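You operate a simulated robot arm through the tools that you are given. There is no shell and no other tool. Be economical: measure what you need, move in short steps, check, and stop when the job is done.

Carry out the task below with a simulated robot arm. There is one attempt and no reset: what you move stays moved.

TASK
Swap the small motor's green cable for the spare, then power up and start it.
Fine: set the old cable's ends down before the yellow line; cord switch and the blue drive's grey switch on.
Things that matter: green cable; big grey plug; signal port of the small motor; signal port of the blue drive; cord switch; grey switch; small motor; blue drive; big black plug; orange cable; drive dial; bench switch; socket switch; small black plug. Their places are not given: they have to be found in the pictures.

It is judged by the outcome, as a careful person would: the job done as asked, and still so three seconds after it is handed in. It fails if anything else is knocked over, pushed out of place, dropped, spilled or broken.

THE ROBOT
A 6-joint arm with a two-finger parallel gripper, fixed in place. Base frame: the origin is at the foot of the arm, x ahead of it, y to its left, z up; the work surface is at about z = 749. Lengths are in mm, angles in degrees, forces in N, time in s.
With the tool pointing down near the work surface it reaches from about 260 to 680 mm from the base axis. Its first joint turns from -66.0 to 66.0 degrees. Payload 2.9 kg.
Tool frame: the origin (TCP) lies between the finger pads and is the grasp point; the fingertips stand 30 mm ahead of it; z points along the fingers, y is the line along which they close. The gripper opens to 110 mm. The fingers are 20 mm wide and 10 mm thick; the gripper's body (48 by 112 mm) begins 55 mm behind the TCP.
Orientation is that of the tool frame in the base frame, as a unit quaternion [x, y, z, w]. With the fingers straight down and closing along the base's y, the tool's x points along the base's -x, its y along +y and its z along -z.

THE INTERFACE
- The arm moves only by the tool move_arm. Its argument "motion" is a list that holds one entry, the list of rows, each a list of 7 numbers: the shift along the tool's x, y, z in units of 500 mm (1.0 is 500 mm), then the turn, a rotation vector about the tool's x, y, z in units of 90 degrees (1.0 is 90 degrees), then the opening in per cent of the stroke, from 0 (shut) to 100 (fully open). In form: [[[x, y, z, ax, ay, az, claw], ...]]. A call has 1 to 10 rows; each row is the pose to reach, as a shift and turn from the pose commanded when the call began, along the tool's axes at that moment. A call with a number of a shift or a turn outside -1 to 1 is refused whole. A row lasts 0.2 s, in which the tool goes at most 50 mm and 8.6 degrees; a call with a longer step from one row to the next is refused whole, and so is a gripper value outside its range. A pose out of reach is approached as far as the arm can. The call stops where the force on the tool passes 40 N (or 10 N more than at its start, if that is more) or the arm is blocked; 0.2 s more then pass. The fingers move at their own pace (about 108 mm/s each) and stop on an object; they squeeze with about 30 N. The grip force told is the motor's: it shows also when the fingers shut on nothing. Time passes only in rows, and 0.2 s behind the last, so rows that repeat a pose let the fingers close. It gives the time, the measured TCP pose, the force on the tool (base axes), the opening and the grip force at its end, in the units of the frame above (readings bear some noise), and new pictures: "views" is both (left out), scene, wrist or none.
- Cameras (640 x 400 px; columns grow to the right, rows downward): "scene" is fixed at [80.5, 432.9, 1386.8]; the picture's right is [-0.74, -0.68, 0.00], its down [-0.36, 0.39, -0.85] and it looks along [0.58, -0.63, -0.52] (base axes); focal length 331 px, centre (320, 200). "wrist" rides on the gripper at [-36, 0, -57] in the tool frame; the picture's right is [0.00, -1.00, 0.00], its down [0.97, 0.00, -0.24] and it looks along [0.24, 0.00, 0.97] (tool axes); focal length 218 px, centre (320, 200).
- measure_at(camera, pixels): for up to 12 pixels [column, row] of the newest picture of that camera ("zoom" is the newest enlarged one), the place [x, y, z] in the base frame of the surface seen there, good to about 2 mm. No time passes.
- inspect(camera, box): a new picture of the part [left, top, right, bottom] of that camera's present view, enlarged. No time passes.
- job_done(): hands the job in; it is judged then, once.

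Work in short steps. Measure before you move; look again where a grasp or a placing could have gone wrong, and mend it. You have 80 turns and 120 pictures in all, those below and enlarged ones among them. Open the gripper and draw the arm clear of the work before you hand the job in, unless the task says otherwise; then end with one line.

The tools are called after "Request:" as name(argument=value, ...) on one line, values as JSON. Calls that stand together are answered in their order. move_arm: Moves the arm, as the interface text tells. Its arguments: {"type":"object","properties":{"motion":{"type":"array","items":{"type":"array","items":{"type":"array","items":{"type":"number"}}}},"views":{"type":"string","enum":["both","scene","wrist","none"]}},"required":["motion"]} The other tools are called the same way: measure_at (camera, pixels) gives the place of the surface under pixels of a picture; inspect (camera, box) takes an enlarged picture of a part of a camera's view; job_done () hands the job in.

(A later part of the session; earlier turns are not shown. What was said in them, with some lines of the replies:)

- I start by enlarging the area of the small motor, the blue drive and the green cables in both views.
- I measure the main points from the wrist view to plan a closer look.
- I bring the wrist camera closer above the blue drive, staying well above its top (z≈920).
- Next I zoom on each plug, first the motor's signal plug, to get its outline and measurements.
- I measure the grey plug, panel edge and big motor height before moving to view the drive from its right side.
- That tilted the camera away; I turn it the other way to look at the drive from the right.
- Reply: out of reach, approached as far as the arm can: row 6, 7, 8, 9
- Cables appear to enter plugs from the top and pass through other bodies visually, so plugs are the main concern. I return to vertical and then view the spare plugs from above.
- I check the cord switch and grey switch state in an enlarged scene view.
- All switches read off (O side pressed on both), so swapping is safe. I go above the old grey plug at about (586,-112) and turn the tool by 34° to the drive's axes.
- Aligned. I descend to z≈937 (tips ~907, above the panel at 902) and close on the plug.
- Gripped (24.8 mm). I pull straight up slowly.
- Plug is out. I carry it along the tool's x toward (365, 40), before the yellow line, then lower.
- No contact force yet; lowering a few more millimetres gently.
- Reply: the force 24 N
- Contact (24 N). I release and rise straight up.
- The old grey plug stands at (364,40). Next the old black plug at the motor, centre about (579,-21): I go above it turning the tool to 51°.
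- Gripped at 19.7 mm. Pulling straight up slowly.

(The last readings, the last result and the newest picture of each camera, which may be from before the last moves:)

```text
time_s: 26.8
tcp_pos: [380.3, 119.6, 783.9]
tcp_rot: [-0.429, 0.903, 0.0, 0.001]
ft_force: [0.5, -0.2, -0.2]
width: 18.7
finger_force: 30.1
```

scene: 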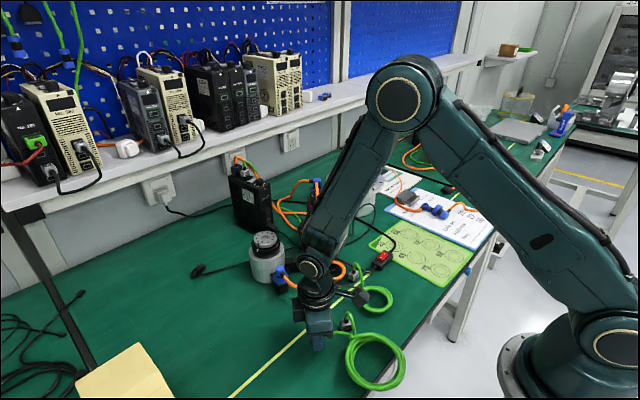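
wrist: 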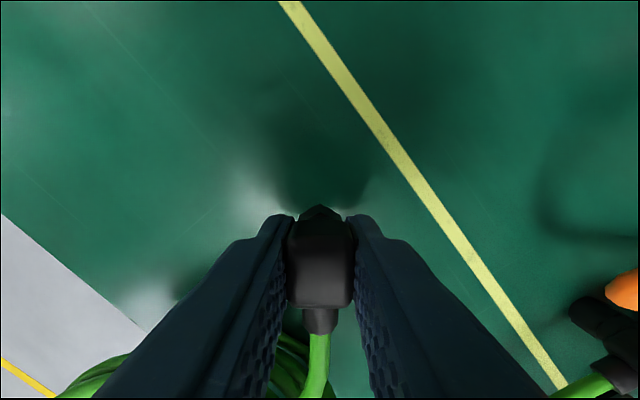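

Request:
move_arm(motion=[[[0, 0, 0.003, 0, 0, 0, 0], [0, 0, 0.005, 0, 0, 0, 0], [0, 0, 0.005, 0, 0, 0, 0]]], views="none")

```text
time_s: 27.6
tcp_pos: [381.1, 118.7, 781.6]
tcp_rot: [-0.43, 0.903, -0.001, 0.002]
ft_force: [-3.8, 0.0, 24.8]
width: 19.3
finger_force: 29.6
```

Request:
move_arm(motion=[[[0, 0, -0.002, 0, 0, 0, 0], [0, 0, -0.002, 0, 0, 0, 46], [0, 0, -0.002, 0, 0, 0, 46], [0, 0, -0.05, 0, 0, 0, 46], [0, 0, -0.14, 0, 0, 0, 46], [0, 0, -0.23, 0, 0, 0, 46], [0, 0, -0.32, 0, 0, 0, 46], [0, 0, -0.32, 0, 0, 0, 46]]], views="both")

```text
time_s: 29.4
tcp_pos: [380.7, 119.9, 942.0]
tcp_rot: [-0.43, 0.903, 0.001, 0.001]
ft_force: [0.9, 0.1, 0.5]
width: 50.5
finger_force: 0.2
```

scene: 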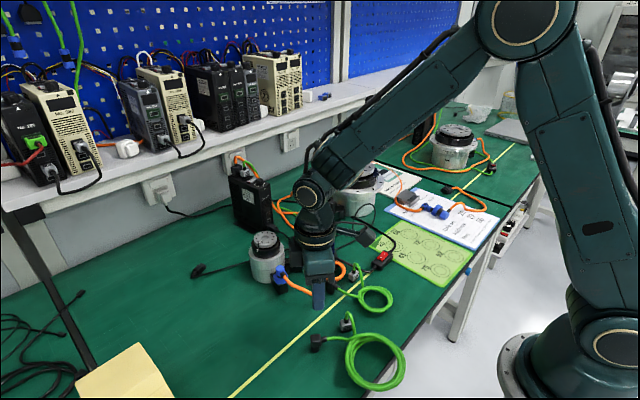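
wrist: 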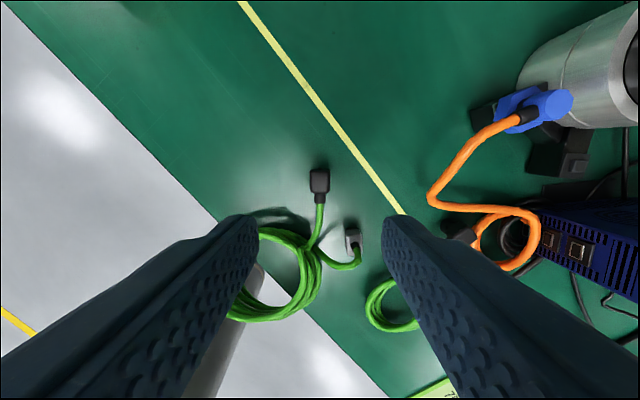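

Old cable ends are both down before the line. Now I go above the spare black plug (463,-21) with the default yaw.

Request:
move_arm(motion=[[[0.016, -0.044, 0, 0, 0, 0.085, 46], [0.032, -0.088, 0, 0, 0, 0.17, 46], [0.049, -0.131, 0, 0, 0, 0.255, 46], [0.066, -0.175, 0, 0, 0, 0.34, 46], [0.082, -0.219, 0, 0, 0, 0.42, 46], [0.098, -0.262, 0, 0, 0, 0.5, 46], [0.1146, -0.3062, 0.0, 0, 0, 0.567, 46], [0.1146, -0.3062, 0.0, 0, 0, 0.567, 46]]], views="wrist")

Request:
inspect(camera="wrist", box=[260, 120, 420, 220])

```text
time_s: 31.2
tcp_pos: [463.6, -21.0, 941.8]
tcp_rot: [0.001, 1.0, 0.0, 0.0]
ft_force: [0.2, 0.6, 0.8]
width: 50.4
finger_force: 0.0
```

wrist: 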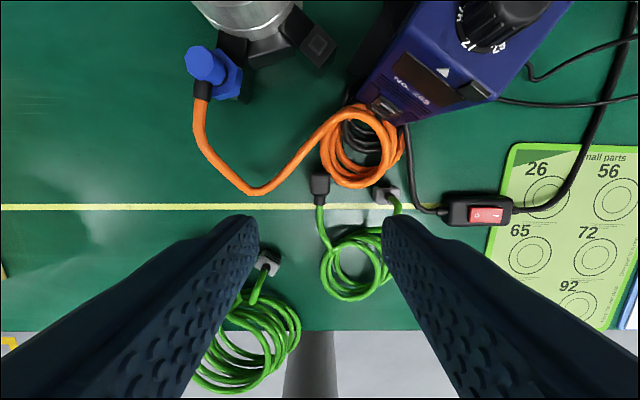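

```text
4.00 times, centred on (340, 170) of wrist
```

zoom: 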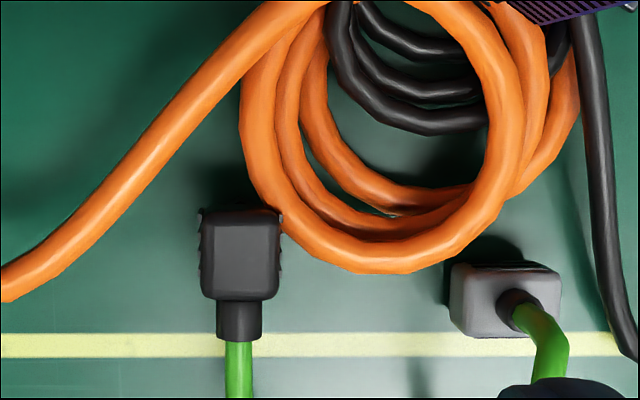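

Request:
measure_at(camera="zoom", pixels=[[207, 225], [273, 225], [273, 290], [207, 290], [240, 255], [240, 325], [460, 275], [550, 280], [465, 325], [540, 332]])

Request:
measure_at(camera="wrist", pixels=[[372, 88], [420, 105], [480, 98], [390, 110], [250, 330], [290, 340], [215, 385], [322, 50], [318, 40], [306, 47], [470, 213], [502, 214]])

```text
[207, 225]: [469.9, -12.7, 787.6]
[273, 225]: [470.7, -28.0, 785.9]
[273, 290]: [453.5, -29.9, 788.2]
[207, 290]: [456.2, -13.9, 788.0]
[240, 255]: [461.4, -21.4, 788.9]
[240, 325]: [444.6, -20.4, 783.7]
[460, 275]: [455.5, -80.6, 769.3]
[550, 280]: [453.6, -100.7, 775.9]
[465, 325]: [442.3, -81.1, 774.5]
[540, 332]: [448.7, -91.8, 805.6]
```

```text
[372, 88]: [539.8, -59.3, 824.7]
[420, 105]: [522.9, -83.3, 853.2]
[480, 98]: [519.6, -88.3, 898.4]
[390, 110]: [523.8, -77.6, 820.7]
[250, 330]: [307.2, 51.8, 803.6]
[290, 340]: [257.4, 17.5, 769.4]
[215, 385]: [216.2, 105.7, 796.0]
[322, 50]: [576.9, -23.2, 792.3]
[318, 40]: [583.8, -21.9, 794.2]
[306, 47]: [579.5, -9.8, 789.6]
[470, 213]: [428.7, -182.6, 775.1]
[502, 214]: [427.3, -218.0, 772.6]
```

I descend onto the spare black plug with a narrower opening and close.

Request:
move_arm(motion=[[[0.003, 0, 0.09, 0, 0, 0, 30], [0.003, 0, 0.17, 0, 0, 0, 30], [0.003, 0, 0.25, 0, 0, 0, 30], [0.003, 0, 0.314, 0, 0, 0, 30], [0.003, 0, 0.314, 0, 0, 0, 30], [0.003, 0, 0.314, 0, 0, 0, 0], [0.003, 0, 0.314, 0, 0, 0, 0], [0.003, 0, 0.314, 0, 0, 0, 0]]], views="wrist")

```text
time_s: 33.0
tcp_pos: [462.1, -22.2, 783.9]
tcp_rot: [0.001, 1.0, -0.001, 0.0]
ft_force: [0.8, 0.0, 0.7]
width: 18.9
finger_force: 29.9
```

wrist: 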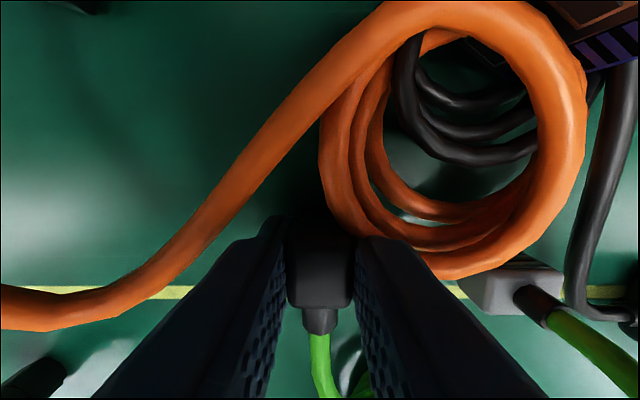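

Held at 18.9 mm, same grip as the old one. I lift it and carry it above the motor's signal port, turning to 51°.

Request:
move_arm(motion=[[[0, 0, -0.05, 0, 0, 0, 0], [0, 0, -0.14, 0, 0, -0.05, 0], [0, 0, -0.22, 0, 0, -0.14, 0], [-0.05, 0, -0.24, 0, 0, -0.23, 0], [-0.1, 0, -0.24, 0, 0, -0.32, 0], [-0.15, 0, -0.24, 0, 0, -0.41, 0], [-0.2, 0, -0.24, 0, 0, -0.5, 0], [-0.234, 0, -0.24, 0, 0, -0.567, 0], [-0.234, 0, -0.24, 0, 0, -0.567, 0]]], views="both")

Request:
inspect(camera="wrist", box=[270, 140, 370, 340])

```text
time_s: 35.0
tcp_pos: [578.9, -21.4, 904.1]
tcp_rot: [-0.431, 0.902, 0.0, 0.0]
ft_force: [-0.1, -0.7, -1.1]
width: 19.0
finger_force: 30.0
```

scene: 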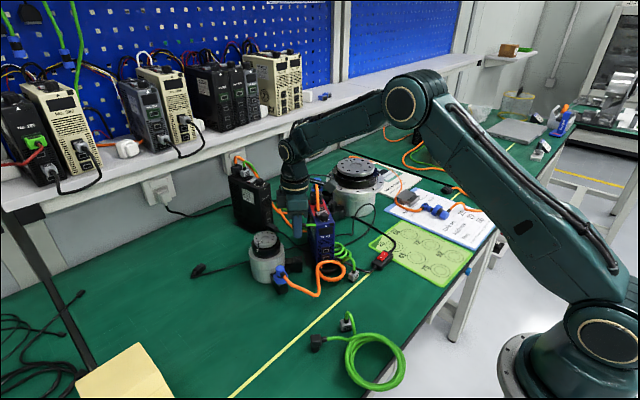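
wrist: 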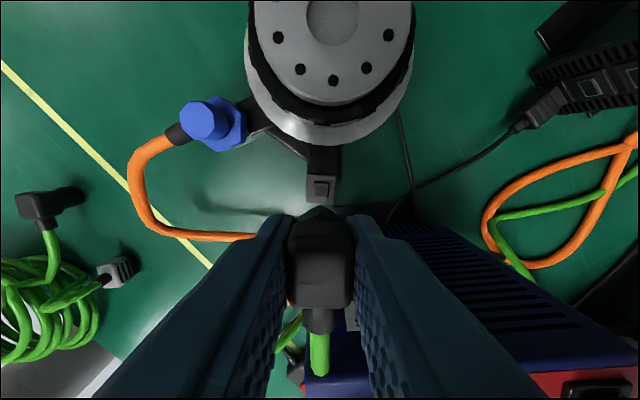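

```text
2.00 times, centred on (320, 240) of wrist
```

zoom: 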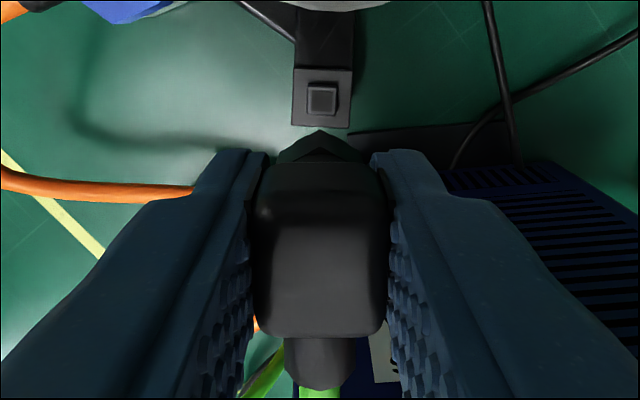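

Request:
measure_at(camera="zoom", pixels=[[321, 98], [310, 88], [333, 88], [333, 112], [310, 112], [297, 72], [350, 72], [350, 125], [295, 123]])

```text
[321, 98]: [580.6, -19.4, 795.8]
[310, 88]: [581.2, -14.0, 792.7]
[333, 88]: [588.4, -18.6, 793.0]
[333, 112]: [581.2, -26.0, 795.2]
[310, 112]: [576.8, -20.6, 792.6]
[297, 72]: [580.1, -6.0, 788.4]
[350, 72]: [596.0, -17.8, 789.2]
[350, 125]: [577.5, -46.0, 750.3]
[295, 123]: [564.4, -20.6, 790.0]
```

The port (580.6,-19.4) lies under the plug. I lower quickly to just above, then in small steps.

Request:
move_arm(motion=[[[0, 0, 0.08, 0, 0, 0, 0], [0, 0, 0.13, 0, 0, 0, 0], [0, 0, 0.14, 0, 0, 0, 0], [0, 0, 0.148, 0, 0, 0, 0], [0, 0, 0.154, 0, 0, 0, 0], [0, 0, 0.159, 0, 0, 0, 0], [0, 0, 0.161, 0, 0, 0, 0], [0, 0, 0.161, 0, 0, 0, 0]]], views="both")

```text
time_s: 36.8
tcp_pos: [579.4, -20.6, 822.8]
tcp_rot: [-0.43, 0.903, 0.0, 0.0]
ft_force: [-1.0, 0.5, 0.5]
width: 18.7
finger_force: 30.2
```

scene: 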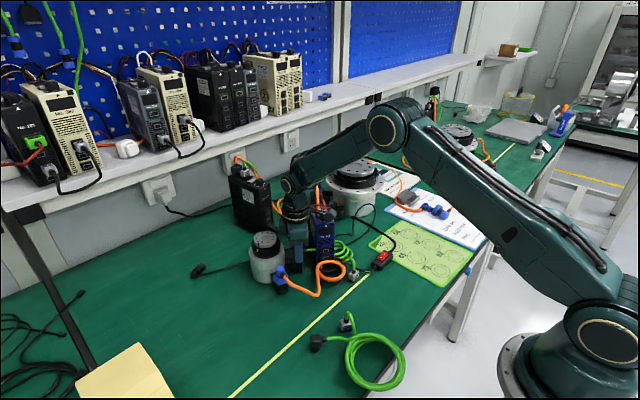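
wrist: 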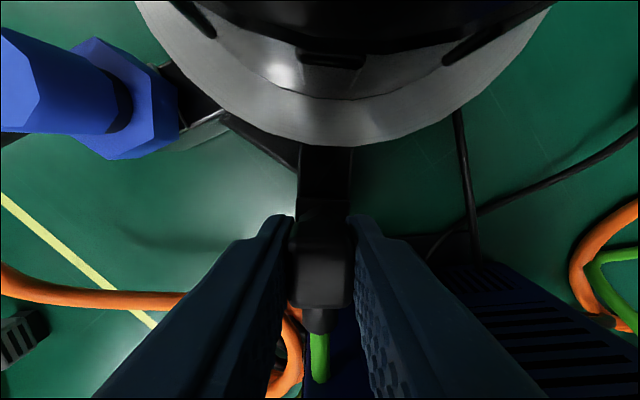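

Request:
move_arm(motion=[[[0, 0, 0.002, 0, 0, 0, 0], [0, 0, 0.004, 0, 0, 0, 0], [0, 0, 0.006, 0, 0, 0, 0], [0, 0, 0.006, 0, 0, 0, 0]]], views="none")

```text
time_s: 37.8
tcp_pos: [578.2, -21.1, 822.1]
tcp_rot: [-0.43, 0.903, -0.001, 0.001]
ft_force: [-11.5, 0.3, 23.4]
width: 19.3
finger_force: 30.2
```

Request:
move_arm(motion=[[[0, 0, 0.001, 0, 0, 0, 0], [0, 0, 0.002, 0, 0, 0, 0], [0, 0, 0.002, 0, 0, 0, 0]]], views="none")

```text
time_s: 38.6
tcp_pos: [579.3, -19.9, 820.1]
tcp_rot: [-0.43, 0.903, 0.0, 0.001]
ft_force: [-5.0, 2.5, 24.8]
width: 18.9
finger_force: 29.7
```

Firmly seated against the port. I relax, release and rise for a look.

Request:
move_arm(motion=[[[0, 0, -0.003, 0, 0, 0, 0], [0, 0, -0.003, 0, 0, 0, 40], [0, 0, -0.003, 0, 0, 0, 40], [0, 0, -0.06, 0, 0, 0, 40], [0, 0, -0.15, 0, 0, 0, 40], [0, 0, -0.24, 0, 0, 0, 40], [0, 0, -0.24, 0, 0, 0, 40]]], views="wrist")

Request:
inspect(camera="wrist", box=[260, 140, 420, 240])

Request:
inspect(camera="scene", box=[270, 235, 318, 295])

```text
time_s: 40.2
tcp_pos: [577.6, -20.4, 940.0]
tcp_rot: [-0.43, 0.903, 0.0, -0.001]
ft_force: [0.5, 0.5, -0.6]
width: 44.0
finger_force: 0.0
```

wrist: 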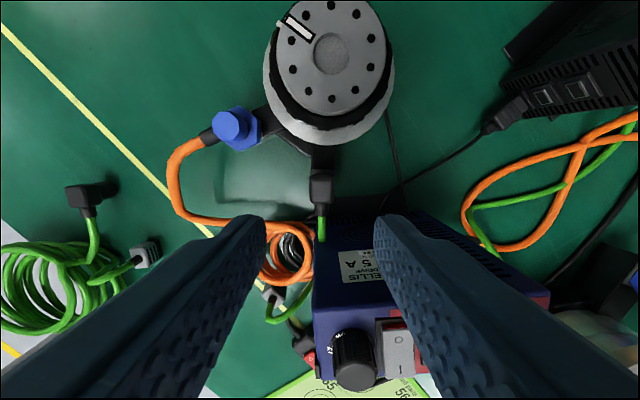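

```text
4.00 times, centred on (340, 190) of wrist
```

zoom: 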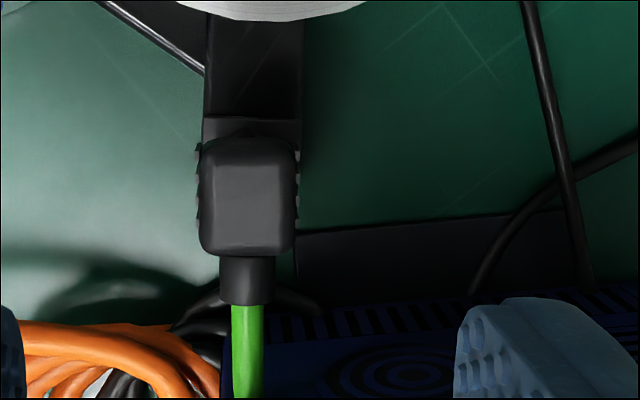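

```text
6.67 times, centred on (294, 265) of scene
```

zoom: 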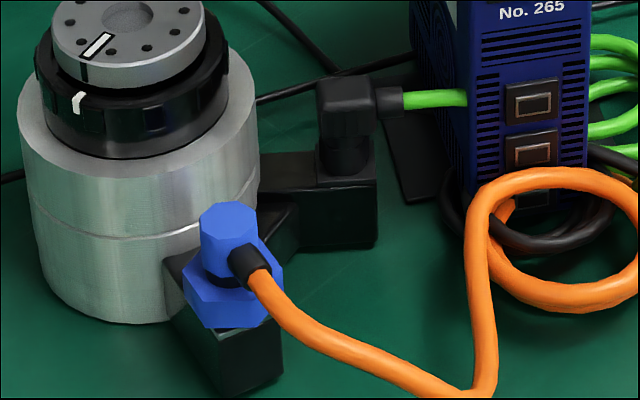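

The plug sits just as the old one did. Next I go above the spare grey plug (450,-92) with default yaw, raised to clear the drive.

Request:
move_arm(motion=[[[0.0, 0.0, -0.08, 0, 0, 0.085, 40], [0.05, 0.02, -0.1, 0, 0, 0.17, 40], [0.1, 0.04, -0.1, 0, 0, 0.255, 40], [0.15, 0.06, -0.1, 0, 0, 0.34, 40], [0.2, 0.08, -0.1, 0, 0, 0.42, 40], [0.25, 0.1, -0.1, 0, 0, 0.5, 40], [0.2726, 0.1076, -0.05, 0, 0, 0.566, 40], [0.2726, 0.1076, 0.02, 0, 0, 0.566, 40], [0.2726, 0.1076, 0.02, 0, 0, 0.566, 40]]], views="wrist")

Request:
inspect(camera="wrist", box=[250, 120, 410, 220])

```text
time_s: 42.2
tcp_pos: [451.2, -93.8, 929.3]
tcp_rot: [0.0, 1.0, 0.0, 0.0]
ft_force: [1.1, 0.1, -0.8]
width: 44.2
finger_force: 0.1
```

wrist: 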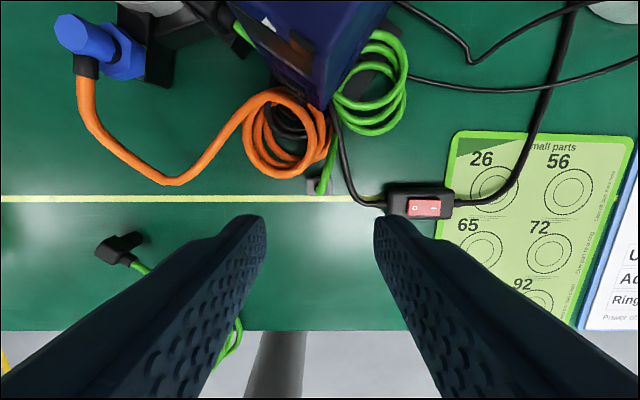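

```text
4.00 times, centred on (330, 170) of wrist
```

zoom: 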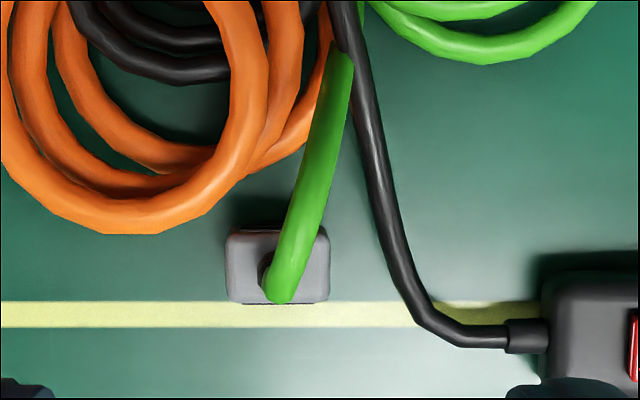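

Request:
measure_at(camera="zoom", pixels=[[235, 245], [320, 245], [235, 295], [322, 295], [240, 270], [310, 270], [275, 245], [470, 335], [270, 130]])

Request:
measure_at(camera="wrist", pixels=[[305, 85], [315, 105], [290, 75], [340, 100]])

```text
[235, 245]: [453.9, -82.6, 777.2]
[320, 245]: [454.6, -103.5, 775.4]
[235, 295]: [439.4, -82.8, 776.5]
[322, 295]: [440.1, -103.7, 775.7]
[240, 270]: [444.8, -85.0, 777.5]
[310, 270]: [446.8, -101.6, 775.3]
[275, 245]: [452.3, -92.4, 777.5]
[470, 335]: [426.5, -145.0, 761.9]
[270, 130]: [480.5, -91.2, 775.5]
```

```text
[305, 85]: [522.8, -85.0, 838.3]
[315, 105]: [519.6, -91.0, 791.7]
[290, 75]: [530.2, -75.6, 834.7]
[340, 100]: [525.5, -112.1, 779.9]
```

I descend with a 30 mm opening so the right finger stays off the black cord, and grip the grey plug.

Request:
move_arm(motion=[[[0.008, 0.0013, 0.08, 0, 0, 0, 27], [0.008, 0.0013, 0.16, 0, 0, 0, 27], [0.008, 0.0013, 0.23, 0, 0, 0, 27], [0.008, 0.0013, 0.26, 0, 0, 0, 27], [0.008, 0.0013, 0.284, 0, 0, 0, 27], [0.008, 0.0013, 0.284, 0, 0, 0, 27], [0.008, 0.0013, 0.284, 0, 0, 0, 0], [0.008, 0.0013, 0.284, 0, 0, 0, 0], [0.008, 0.0013, 0.284, 0, 0, 0, 0]]], views="both")

```text
time_s: 44.2
tcp_pos: [447.4, -93.4, 787.6]
tcp_rot: [0.0, 1.0, 0.0, -0.001]
ft_force: [-0.5, -0.3, 0.4]
width: 24.3
finger_force: 30.1
```

scene: 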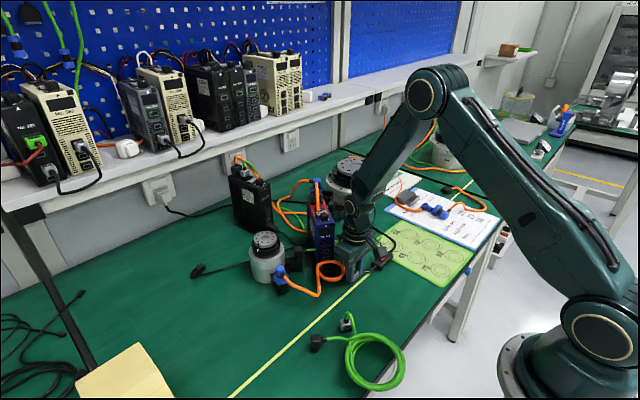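
wrist: 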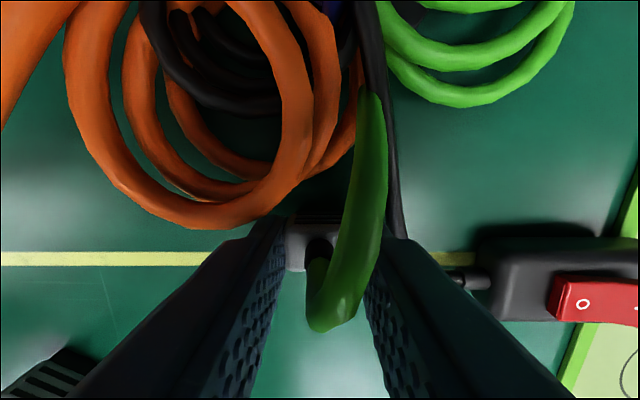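

Held at 24.3 mm. I lift straight up high, then carry it over the drive's port with the 34° turn.

Request:
move_arm(motion=[[[0, 0, -0.06, 0, 0, 0, 0], [0, 0, -0.15, 0, 0, 0, 0], [0, 0, -0.24, 0, 0, 0.05, 0], [0, 0, -0.33, 0, 0, 0.13, 0], [0, 0, -0.42, 0, 0, 0.22, 0], [-0.08, -0.01, -0.42, 0, 0, 0.3, 0], [-0.16, -0.02, -0.42, 0, 0, 0.378, 0], [-0.24, -0.03, -0.42, 0, 0, 0.378, 0], [-0.2756, -0.0368, -0.42, 0, 0, 0.378, 0], [-0.2756, -0.0368, -0.42, 0, 0, 0.378, 0]]], views="both")

Request:
inspect(camera="wrist", box=[256, 100, 384, 300])

```text
time_s: 46.4
tcp_pos: [586.4, -111.1, 997.2]
tcp_rot: [0.292, 0.956, -0.001, 0.0]
ft_force: [-0.4, 0.2, 0.1]
width: 24.8
finger_force: 29.8
```

scene: 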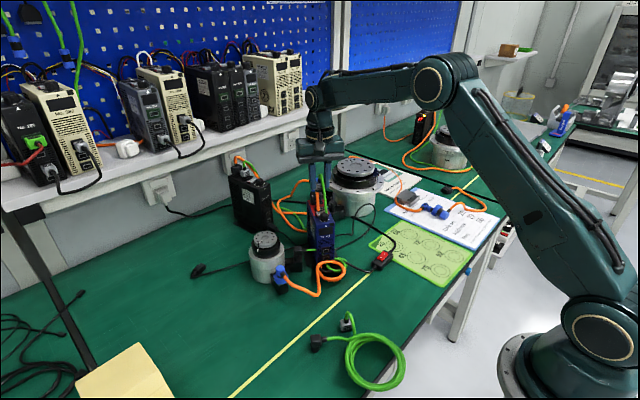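
wrist: 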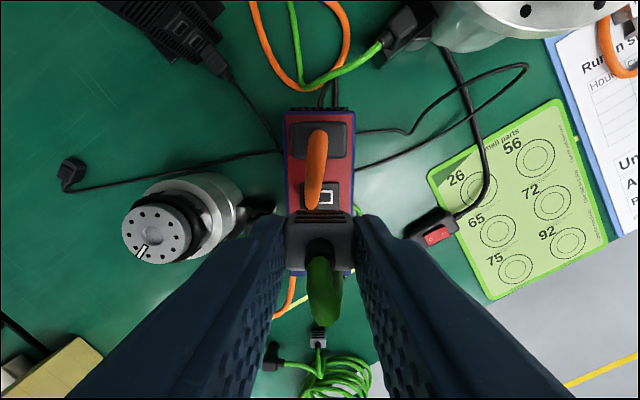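

```text
2.00 times, centred on (320, 200) of wrist
```

zoom: 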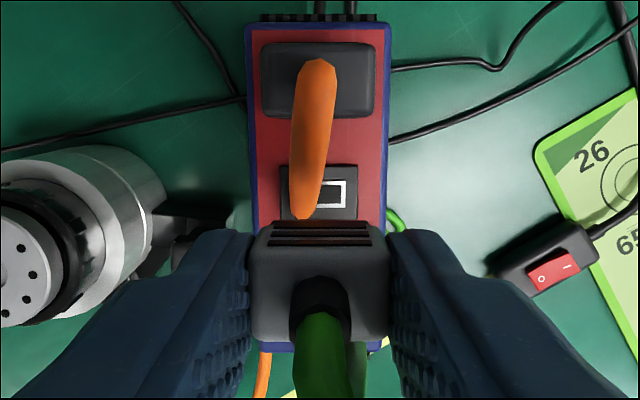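

Request:
measure_at(camera="zoom", pixels=[[284, 168], [355, 168], [355, 215], [284, 215], [345, 180], [344, 207], [326, 194], [289, 190]])

```text
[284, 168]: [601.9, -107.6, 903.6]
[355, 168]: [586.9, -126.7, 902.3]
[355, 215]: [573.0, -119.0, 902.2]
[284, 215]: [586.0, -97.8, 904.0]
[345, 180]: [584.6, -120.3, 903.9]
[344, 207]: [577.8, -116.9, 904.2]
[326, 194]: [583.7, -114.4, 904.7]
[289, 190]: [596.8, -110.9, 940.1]
```

Request:
move_arm(motion=[[[0, -0.0015, 0.05, 0, 0, 0, 0], [0, -0.0015, 0.09, 0, 0, 0, 0], [0, -0.0015, 0.098, 0, 0, 0, 0], [0, -0.0015, 0.104, 0, 0, 0, 0], [0, -0.0015, 0.108, 0, 0, 0, 0], [0, -0.0015, 0.111, 0, 0, 0, 0], [0, -0.0015, 0.114, 0, 0, 0, 0], [0, -0.0015, 0.114, 0, 0, 0, 0]]], views="wrist")

```text
time_s: 48.2
tcp_pos: [584.6, -111.5, 940.9]
tcp_rot: [0.293, 0.956, -0.001, 0.0]
ft_force: [-0.2, 0.8, 1.2]
width: 24.5
finger_force: 30.0
```

wrist: 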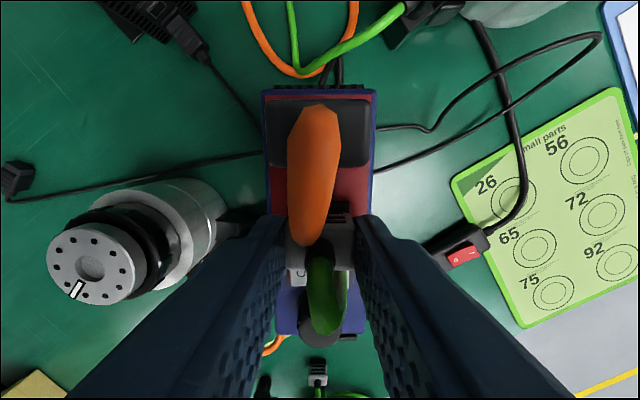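

Request:
move_arm(motion=[[[0, 0, 0.002, 0, 0, 0, 0], [0, 0, 0.004, 0, 0, 0, 0], [0, 0, 0.005, 0, 0, 0, 0], [0, 0, 0.005, 0, 0, 0, 0]]], views="none")

```text
time_s: 49.2
tcp_pos: [585.3, -111.6, 940.6]
tcp_rot: [0.293, 0.956, 0.0, 0.002]
ft_force: [-6.6, 1.2, 24.1]
width: 24.6
finger_force: 30.1
```

Bottomed with 24 N at the expected height. A touch more push, then release and rise.

Request:
move_arm(motion=[[[0, 0, 0.002, 0, 0, 0, 0], [0, 0, 0.002, 0, 0, 0, 0], [0, 0, -0.003, 0, 0, 0, 0], [0, 0, -0.003, 0, 0, 0, 42], [0, 0, -0.003, 0, 0, 0, 42], [0, 0, -0.05, 0, 0, 0, 42], [0, 0, -0.12, 0, 0, 0, 42], [0, 0, -0.16, 0, 0, 0, 42], [0, 0, -0.16, 0, 0, 0, 42]]], views="both")

Request:
inspect(camera="wrist", box=[256, 100, 384, 300])

Request:
inspect(camera="scene", box=[270, 170, 370, 300])

```text
time_s: 51.2
tcp_pos: [585.0, -111.2, 1018.8]
tcp_rot: [0.292, 0.957, 0.0, -0.001]
ft_force: [-0.7, -0.7, -0.9]
width: 46.1
finger_force: 0.0
```

scene: 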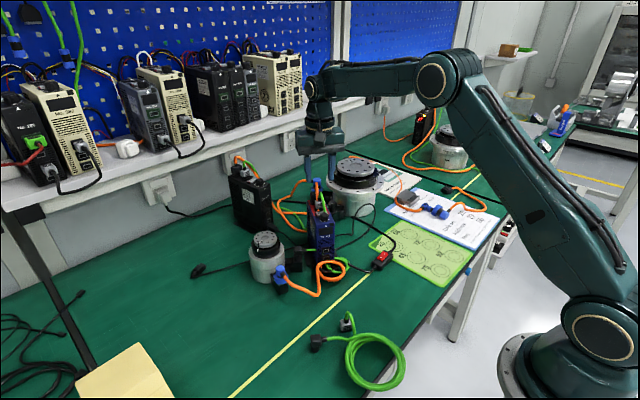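
wrist: 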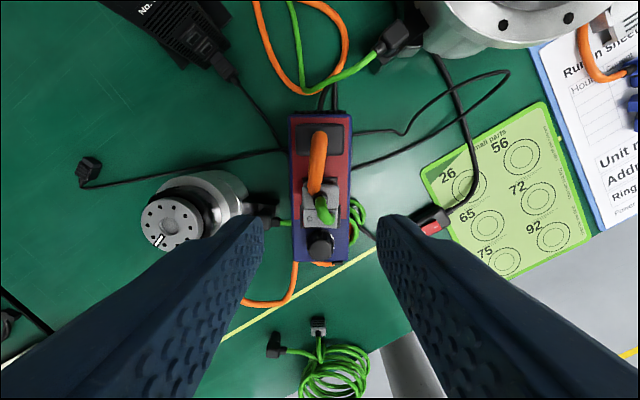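

```text
2.00 times, centred on (320, 200) of wrist
```

zoom: 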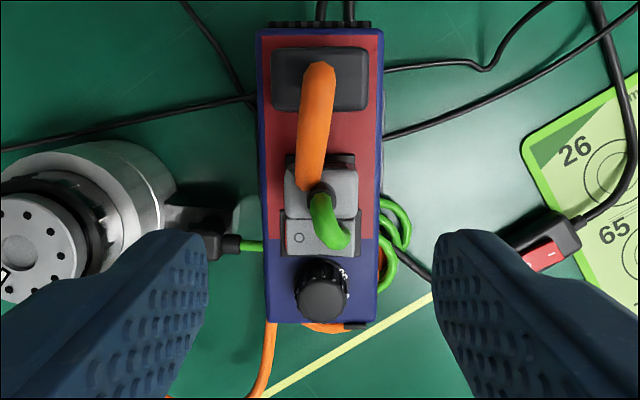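

```text
3.08 times, centred on (320, 235) of scene
```

zoom: 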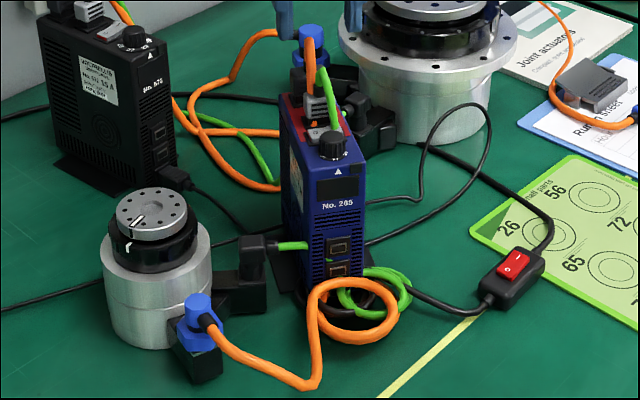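

Both plugs look correctly seated. Now the cord switch: its raised I end is at about (427.5,-208,781); I go above it with closed fingers.

Request:
move_arm(motion=[[[0.03, -0.068, 0, 0, 0, -0.08, 0], [0.06, -0.136, 0, 0, 0, -0.16, 0], [0.09, -0.204, 0, 0, 0, -0.24, 0], [0.12, -0.272, 0.0, 0, 0, -0.32, 0], [0.1507, -0.34, 0.05, 0, 0, -0.378, 0], [0.1507, -0.34, 0.14, 0, 0, -0.378, 0], [0.1507, -0.34, 0.23, 0, 0, -0.378, 0], [0.1507, -0.34, 0.32, 0, 0, -0.378, 0], [0.1507, -0.34, 0.37, 0, 0, -0.378, 0], [0.1507, -0.34, 0.37, 0, 0, -0.378, 0]]], views="wrist")

```text
time_s: 53.4
tcp_pos: [427.0, -209.7, 832.3]
tcp_rot: [0.0, 1.0, -0.001, 0.0]
ft_force: [0.4, 0.3, 0.2]
width: 0.1
finger_force: 29.7
```

wrist: 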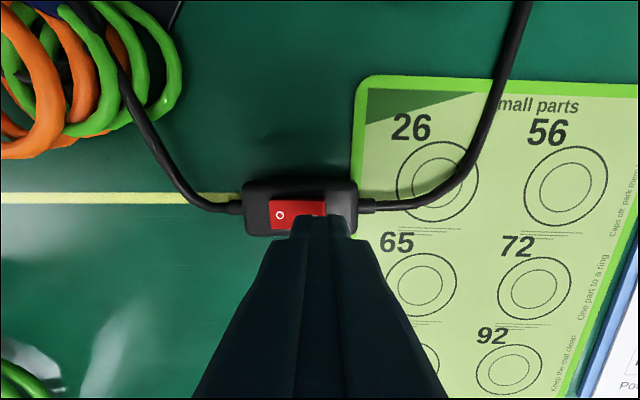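

Request:
move_arm(motion=[[[0, 0, 0.03, 0, 0, 0, 0], [0, 0, 0.04, 0, 0, 0, 0], [0, 0, 0.045, 0, 0, 0, 0], [0, 0, 0.049, 0, 0, 0, 0], [0, 0, 0.052, 0, 0, 0, 0], [0, 0, 0.052, 0, 0, 0, 0]]], views="none")

```text
time_s: 54.8
tcp_pos: [427.6, -211.1, 808.8]
tcp_rot: [0.0, 1.0, -0.001, 0.001]
ft_force: [-1.4, 1.9, 17.9]
width: 0.0
finger_force: 29.9
```

Request:
move_arm(motion=[[[0, 0, 0.002, 0, 0, 0, 0], [0, 0, 0.003, 0, 0, 0, 0], [0, 0, 0.003, 0, 0, 0, 0], [0, 0, -0.03, 0, 0, 0, 0], [0, 0, -0.1, 0, 0, 0, 0], [0.03, 0.0, -0.16, 0, 0, 0, 0], [0.03, 0.0, -0.16, 0, 0, 0, 0]]], views="both")

Request:
inspect(camera="scene", box=[364, 240, 412, 276])

```text
time_s: 56.4
tcp_pos: [411.4, -209.2, 888.3]
tcp_rot: [0.0, 1.0, 0.001, -0.001]
ft_force: [0.4, 0.0, 0.2]
width: 0.1
finger_force: 29.9
```

scene: 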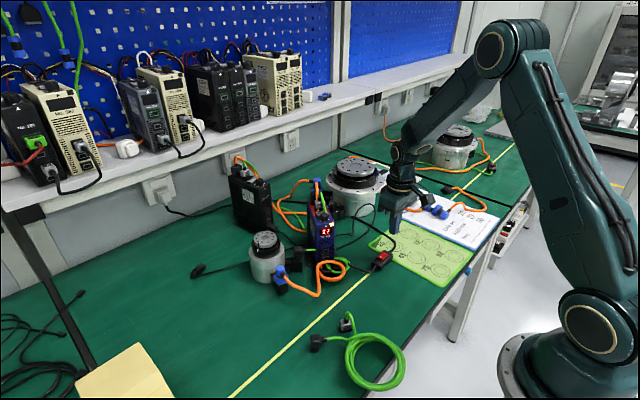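
wrist: 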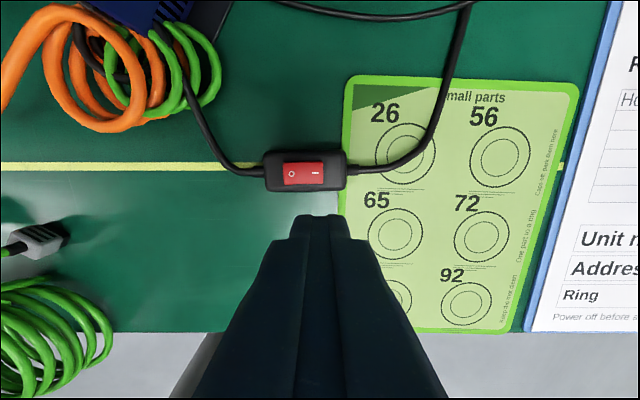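

```text
11.11 times, centred on (388, 258) of scene
```

zoom: 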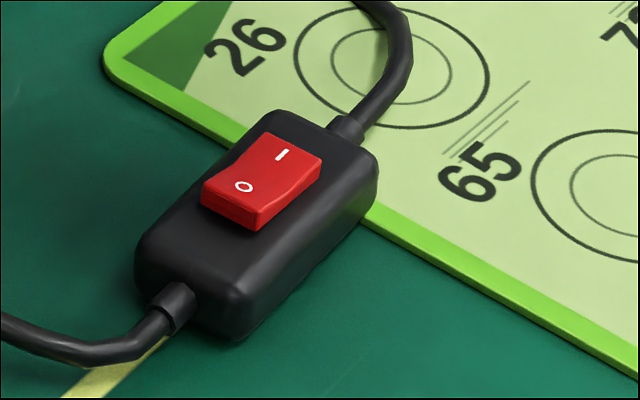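

The switch is on and the drive's display is lit. I check the display before pressing the grey switch.

Request:
inspect(camera="scene", box=[296, 176, 352, 260])

```text
4.76 times, centred on (324, 218) of scene
```

zoom: 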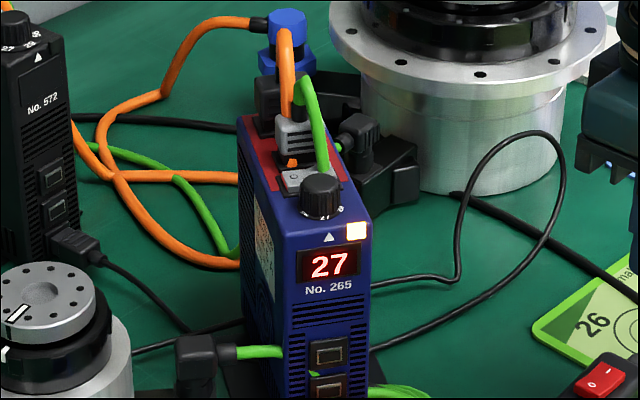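

Request:
inspect(camera="scene", box=[370, 160, 500, 250])

Request:
inspect(camera="scene", box=[310, 200, 340, 245])

```text
4.44 times, centred on (435, 205) of scene
```

zoom: 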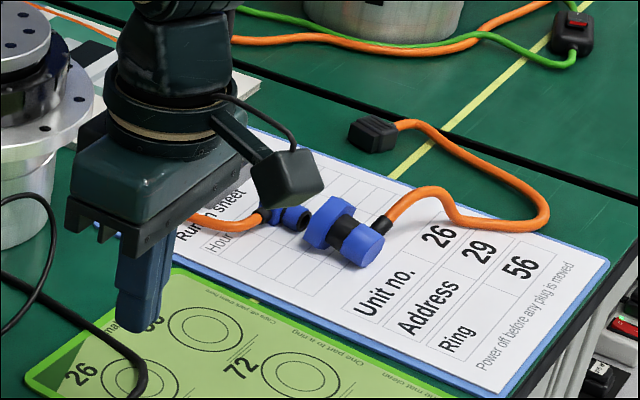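

```text
8.89 times, centred on (325, 222) of scene
```

zoom: 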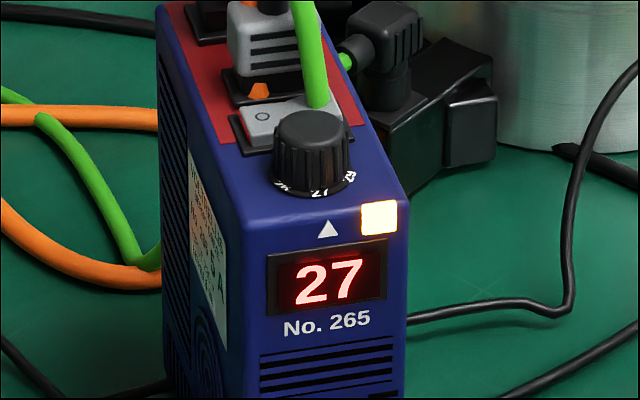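

Display reads 27, the dial's value; nothing to change there. Next I go above the grey switch at the drive's yaw for a close look.

Request:
move_arm(motion=[[[0, 0, -0.09, 0, 0, 0.05, 0], [0, 0, -0.18, 0, 0, 0.1, 0], [0, 0, -0.23, 0, 0, 0.17, 0], [-0.07, 0.05, -0.23, 0, 0, 0.24, 0], [-0.14, 0.1, -0.23, 0, 0, 0.31, 0], [-0.21, 0.145, -0.23, 0, 0, 0.378, 0], [-0.265, 0.185, -0.23, 0, 0, 0.378, 0], [-0.265, 0.185, -0.23, 0, 0, 0.378, 0]]], views="wrist")

Request:
inspect(camera="wrist", box=[256, 90, 384, 210])

```text
time_s: 58.2
tcp_pos: [544.0, -116.5, 1001.6]
tcp_rot: [0.294, 0.956, 0.001, 0.0]
ft_force: [-0.2, -0.1, -0.2]
width: 0.0
finger_force: 30.2
```

wrist: 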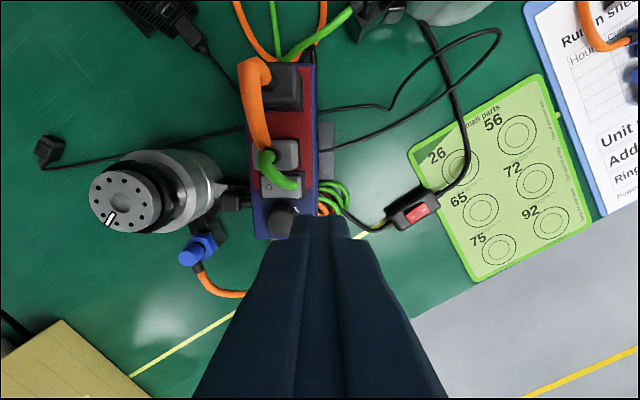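

```text
3.33 times, centred on (320, 150) of wrist
```

zoom: 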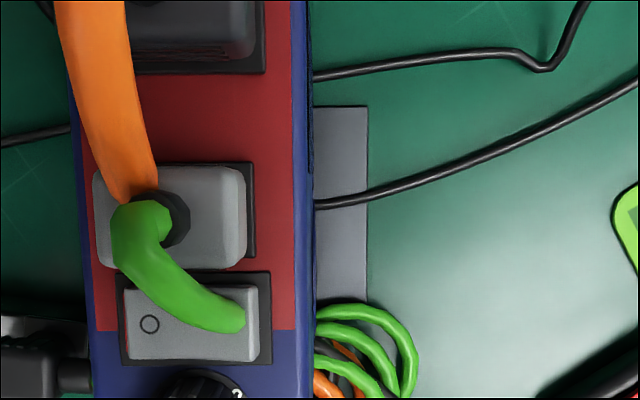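

Request:
measure_at(camera="zoom", pixels=[[130, 295], [130, 355], [250, 295], [252, 353], [262, 355], [265, 280], [150, 324], [195, 350], [225, 345], [225, 260], [240, 365], [215, 375]])

```text
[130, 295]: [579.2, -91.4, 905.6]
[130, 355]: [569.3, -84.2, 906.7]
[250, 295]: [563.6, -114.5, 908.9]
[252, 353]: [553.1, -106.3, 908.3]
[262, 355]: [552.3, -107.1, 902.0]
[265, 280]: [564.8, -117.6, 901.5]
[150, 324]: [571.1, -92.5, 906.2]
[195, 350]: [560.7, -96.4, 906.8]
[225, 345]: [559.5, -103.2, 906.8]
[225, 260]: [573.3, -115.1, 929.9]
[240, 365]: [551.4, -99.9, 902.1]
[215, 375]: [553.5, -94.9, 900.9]
```

I press the I end: point about (557,-111), contact expected near TCP z 939, keeping clear of the plug and the dial.

Request:
move_arm(motion=[[[-0.0156, 0.0238, 0.0, 0, 0, 0, 0], [-0.0156, 0.0238, 0.07, 0, 0, 0, 0], [-0.0156, 0.0238, 0.11, 0, 0, 0, 0], [-0.0156, 0.0238, 0.12, 0, 0, 0, 0], [-0.0156, 0.0238, 0.126, 0, 0, 0, 0], [-0.0156, 0.0238, 0.131, 0, 0, 0, 0], [-0.0156, 0.0238, 0.134, 0, 0, 0, 0], [-0.0156, 0.0238, 0.134, 0, 0, 0, 0]]], views="wrist")

```text
time_s: 60.0
tcp_pos: [557.4, -111.6, 936.4]
tcp_rot: [0.293, 0.956, 0.0, 0.001]
ft_force: [-4.5, -1.1, 12.1]
width: 0.2
finger_force: 30.1
```

wrist: 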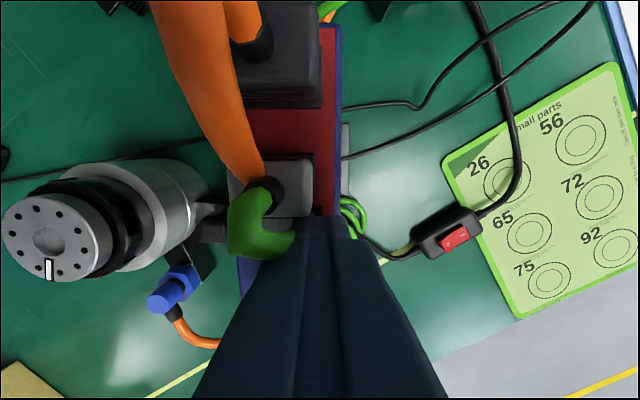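

Request:
move_arm(motion=[[[0, 0, 0.002, 0, 0, 0, 0], [0, 0, 0.003, 0, 0, 0, 0], [0, 0, 0.003, 0, 0, 0, 0], [0, 0, -0.04, 0, 0, 0, 0], [0, 0, -0.12, 0, 0, 0, 0], [0.05, 0, -0.16, 0, 0, 0, 0], [0.05, 0, -0.16, 0, 0, 0, 0]]], views="both")

Request:
inspect(camera="wrist", box=[240, 90, 368, 210])

Request:
inspect(camera="scene", box=[240, 176, 352, 290])

```text
time_s: 61.6
tcp_pos: [536.8, -98.3, 1014.7]
tcp_rot: [0.292, 0.956, 0.0, 0.0]
ft_force: [0.1, -0.2, 0.0]
width: 0.1
finger_force: 30.3
```

scene: 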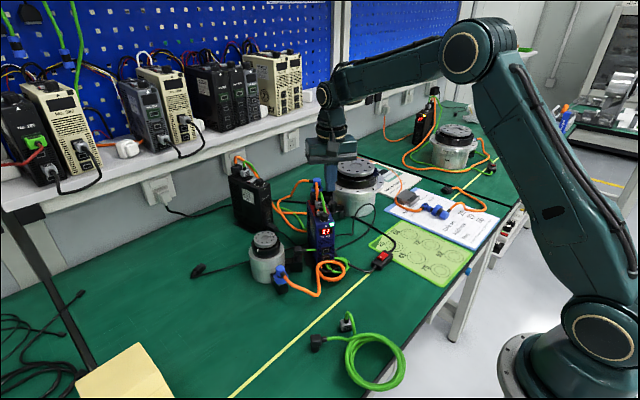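
wrist: 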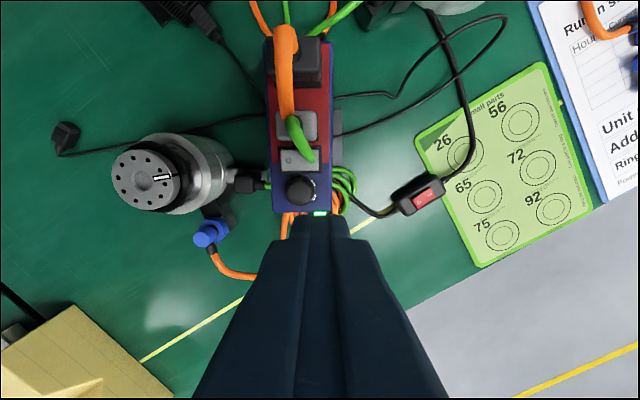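

```text
3.33 times, centred on (304, 150) of wrist
```

zoom: 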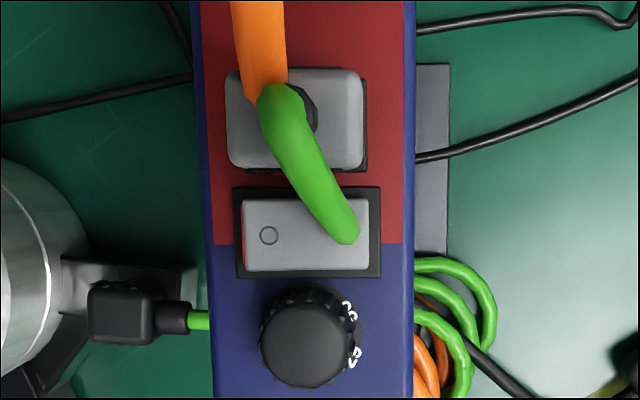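

```text
3.51 times, centred on (296, 233) of scene
```

zoom: 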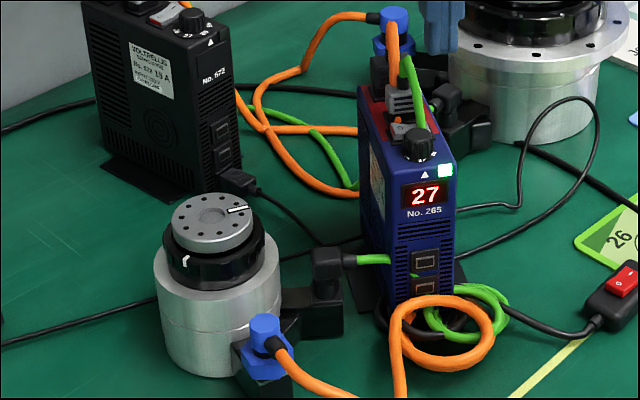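

The indicator turned green and the motor's marker has turned: it runs. I open the gripper, draw the arm clear and check the old cable.

Request:
move_arm(motion=[[[0, 0, -0.08, 0, 0, 0, 30], [0.04, 0, -0.16, 0, 0, 0, 60], [0.08, 0.05, -0.24, 0, 0, 0, 100], [0.1, 0.1, -0.3, 0, 0, 0, 100], [0.1, 0.1, -0.3, 0, 0, 0, 100]]], views="both")

Request:
inspect(camera="scene", box=[290, 300, 420, 400])

Request:
inspect(camera="scene", box=[240, 176, 352, 290])

```text
refused: row 3 steps farther than a row can; nothing moved
```

```text
4.00 times, centred on (355, 350) of scene
```

zoom: 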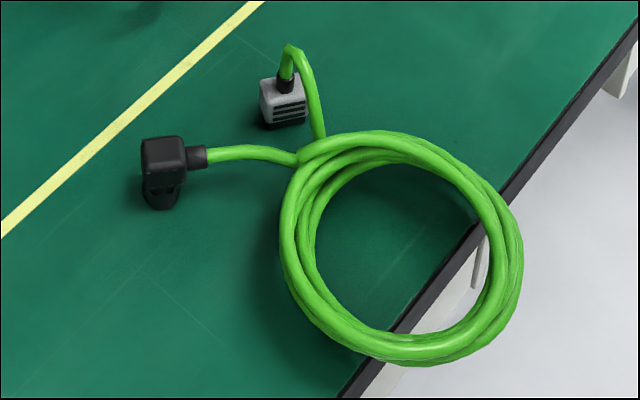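

```text
3.51 times, centred on (296, 233) of scene
```

zoom: 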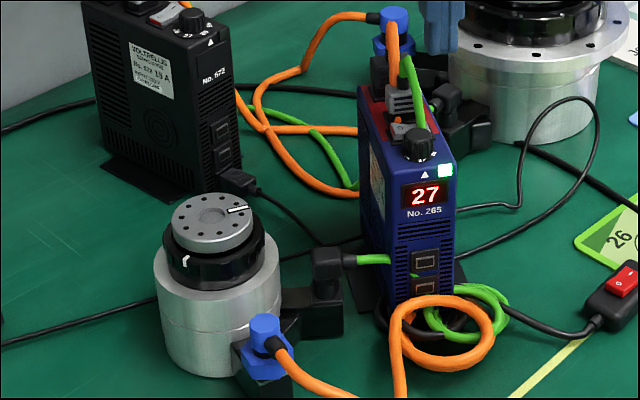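

Request:
move_arm(motion=[[[0, 0, -0.07, 0, 0, 0, 30], [0.03, 0, -0.14, 0, 0, 0, 60], [0.05, 0.04, -0.21, 0, 0, 0, 100], [0.08, 0.08, -0.28, 0, 0, 0, 100], [0.1, 0.1, -0.3, 0, 0, 0, 100], [0.1, 0.1, -0.3, 0, 0, 0, 100]]], views="both")

Request:
inspect(camera="scene", box=[240, 176, 352, 290])

```text
time_s: 63.0
tcp_pos: [523.8, -27.9, 1165.7]
tcp_rot: [0.292, 0.956, 0.0, 0.0]
ft_force: [0.1, -0.6, -0.4]
width: 110.0
finger_force: 0.0
```

scene: 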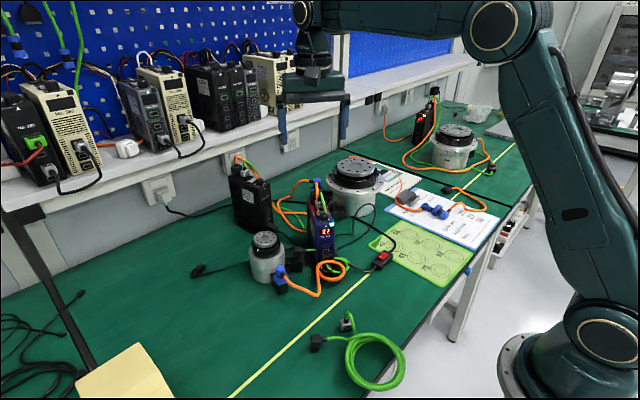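
wrist: 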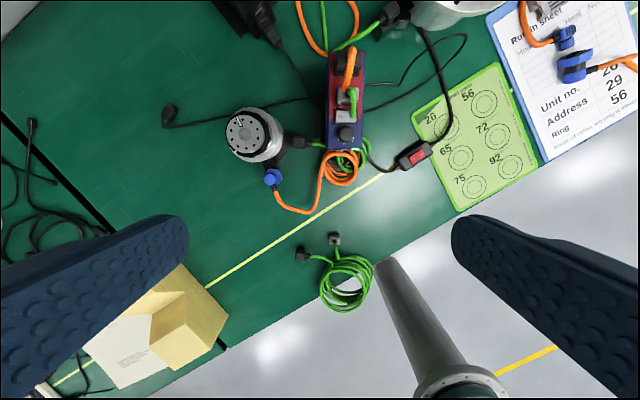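

```text
3.51 times, centred on (296, 233) of scene
```

zoom: 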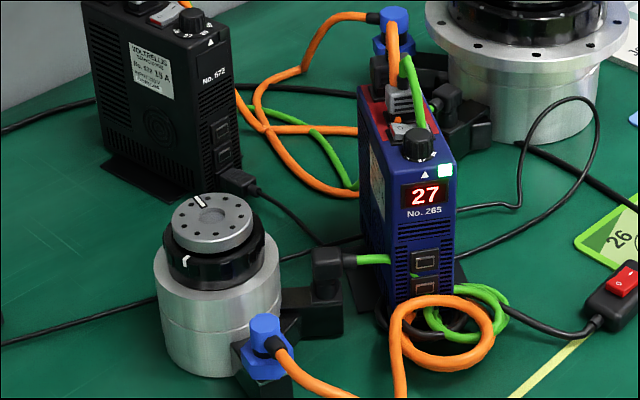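

The motor is turning, the indicator is green, both switches are on, the old ends stand before the line and the arm is clear. I hand it in.

Request:
job_done()

```text
The job is handed in.
```

The spare green cable is plugged into the small motor and the blue drive, both switches are on and the motor is turning. The old cable's two ends stand before the yellow line, but part of its coil hangs over the bench's front edge.
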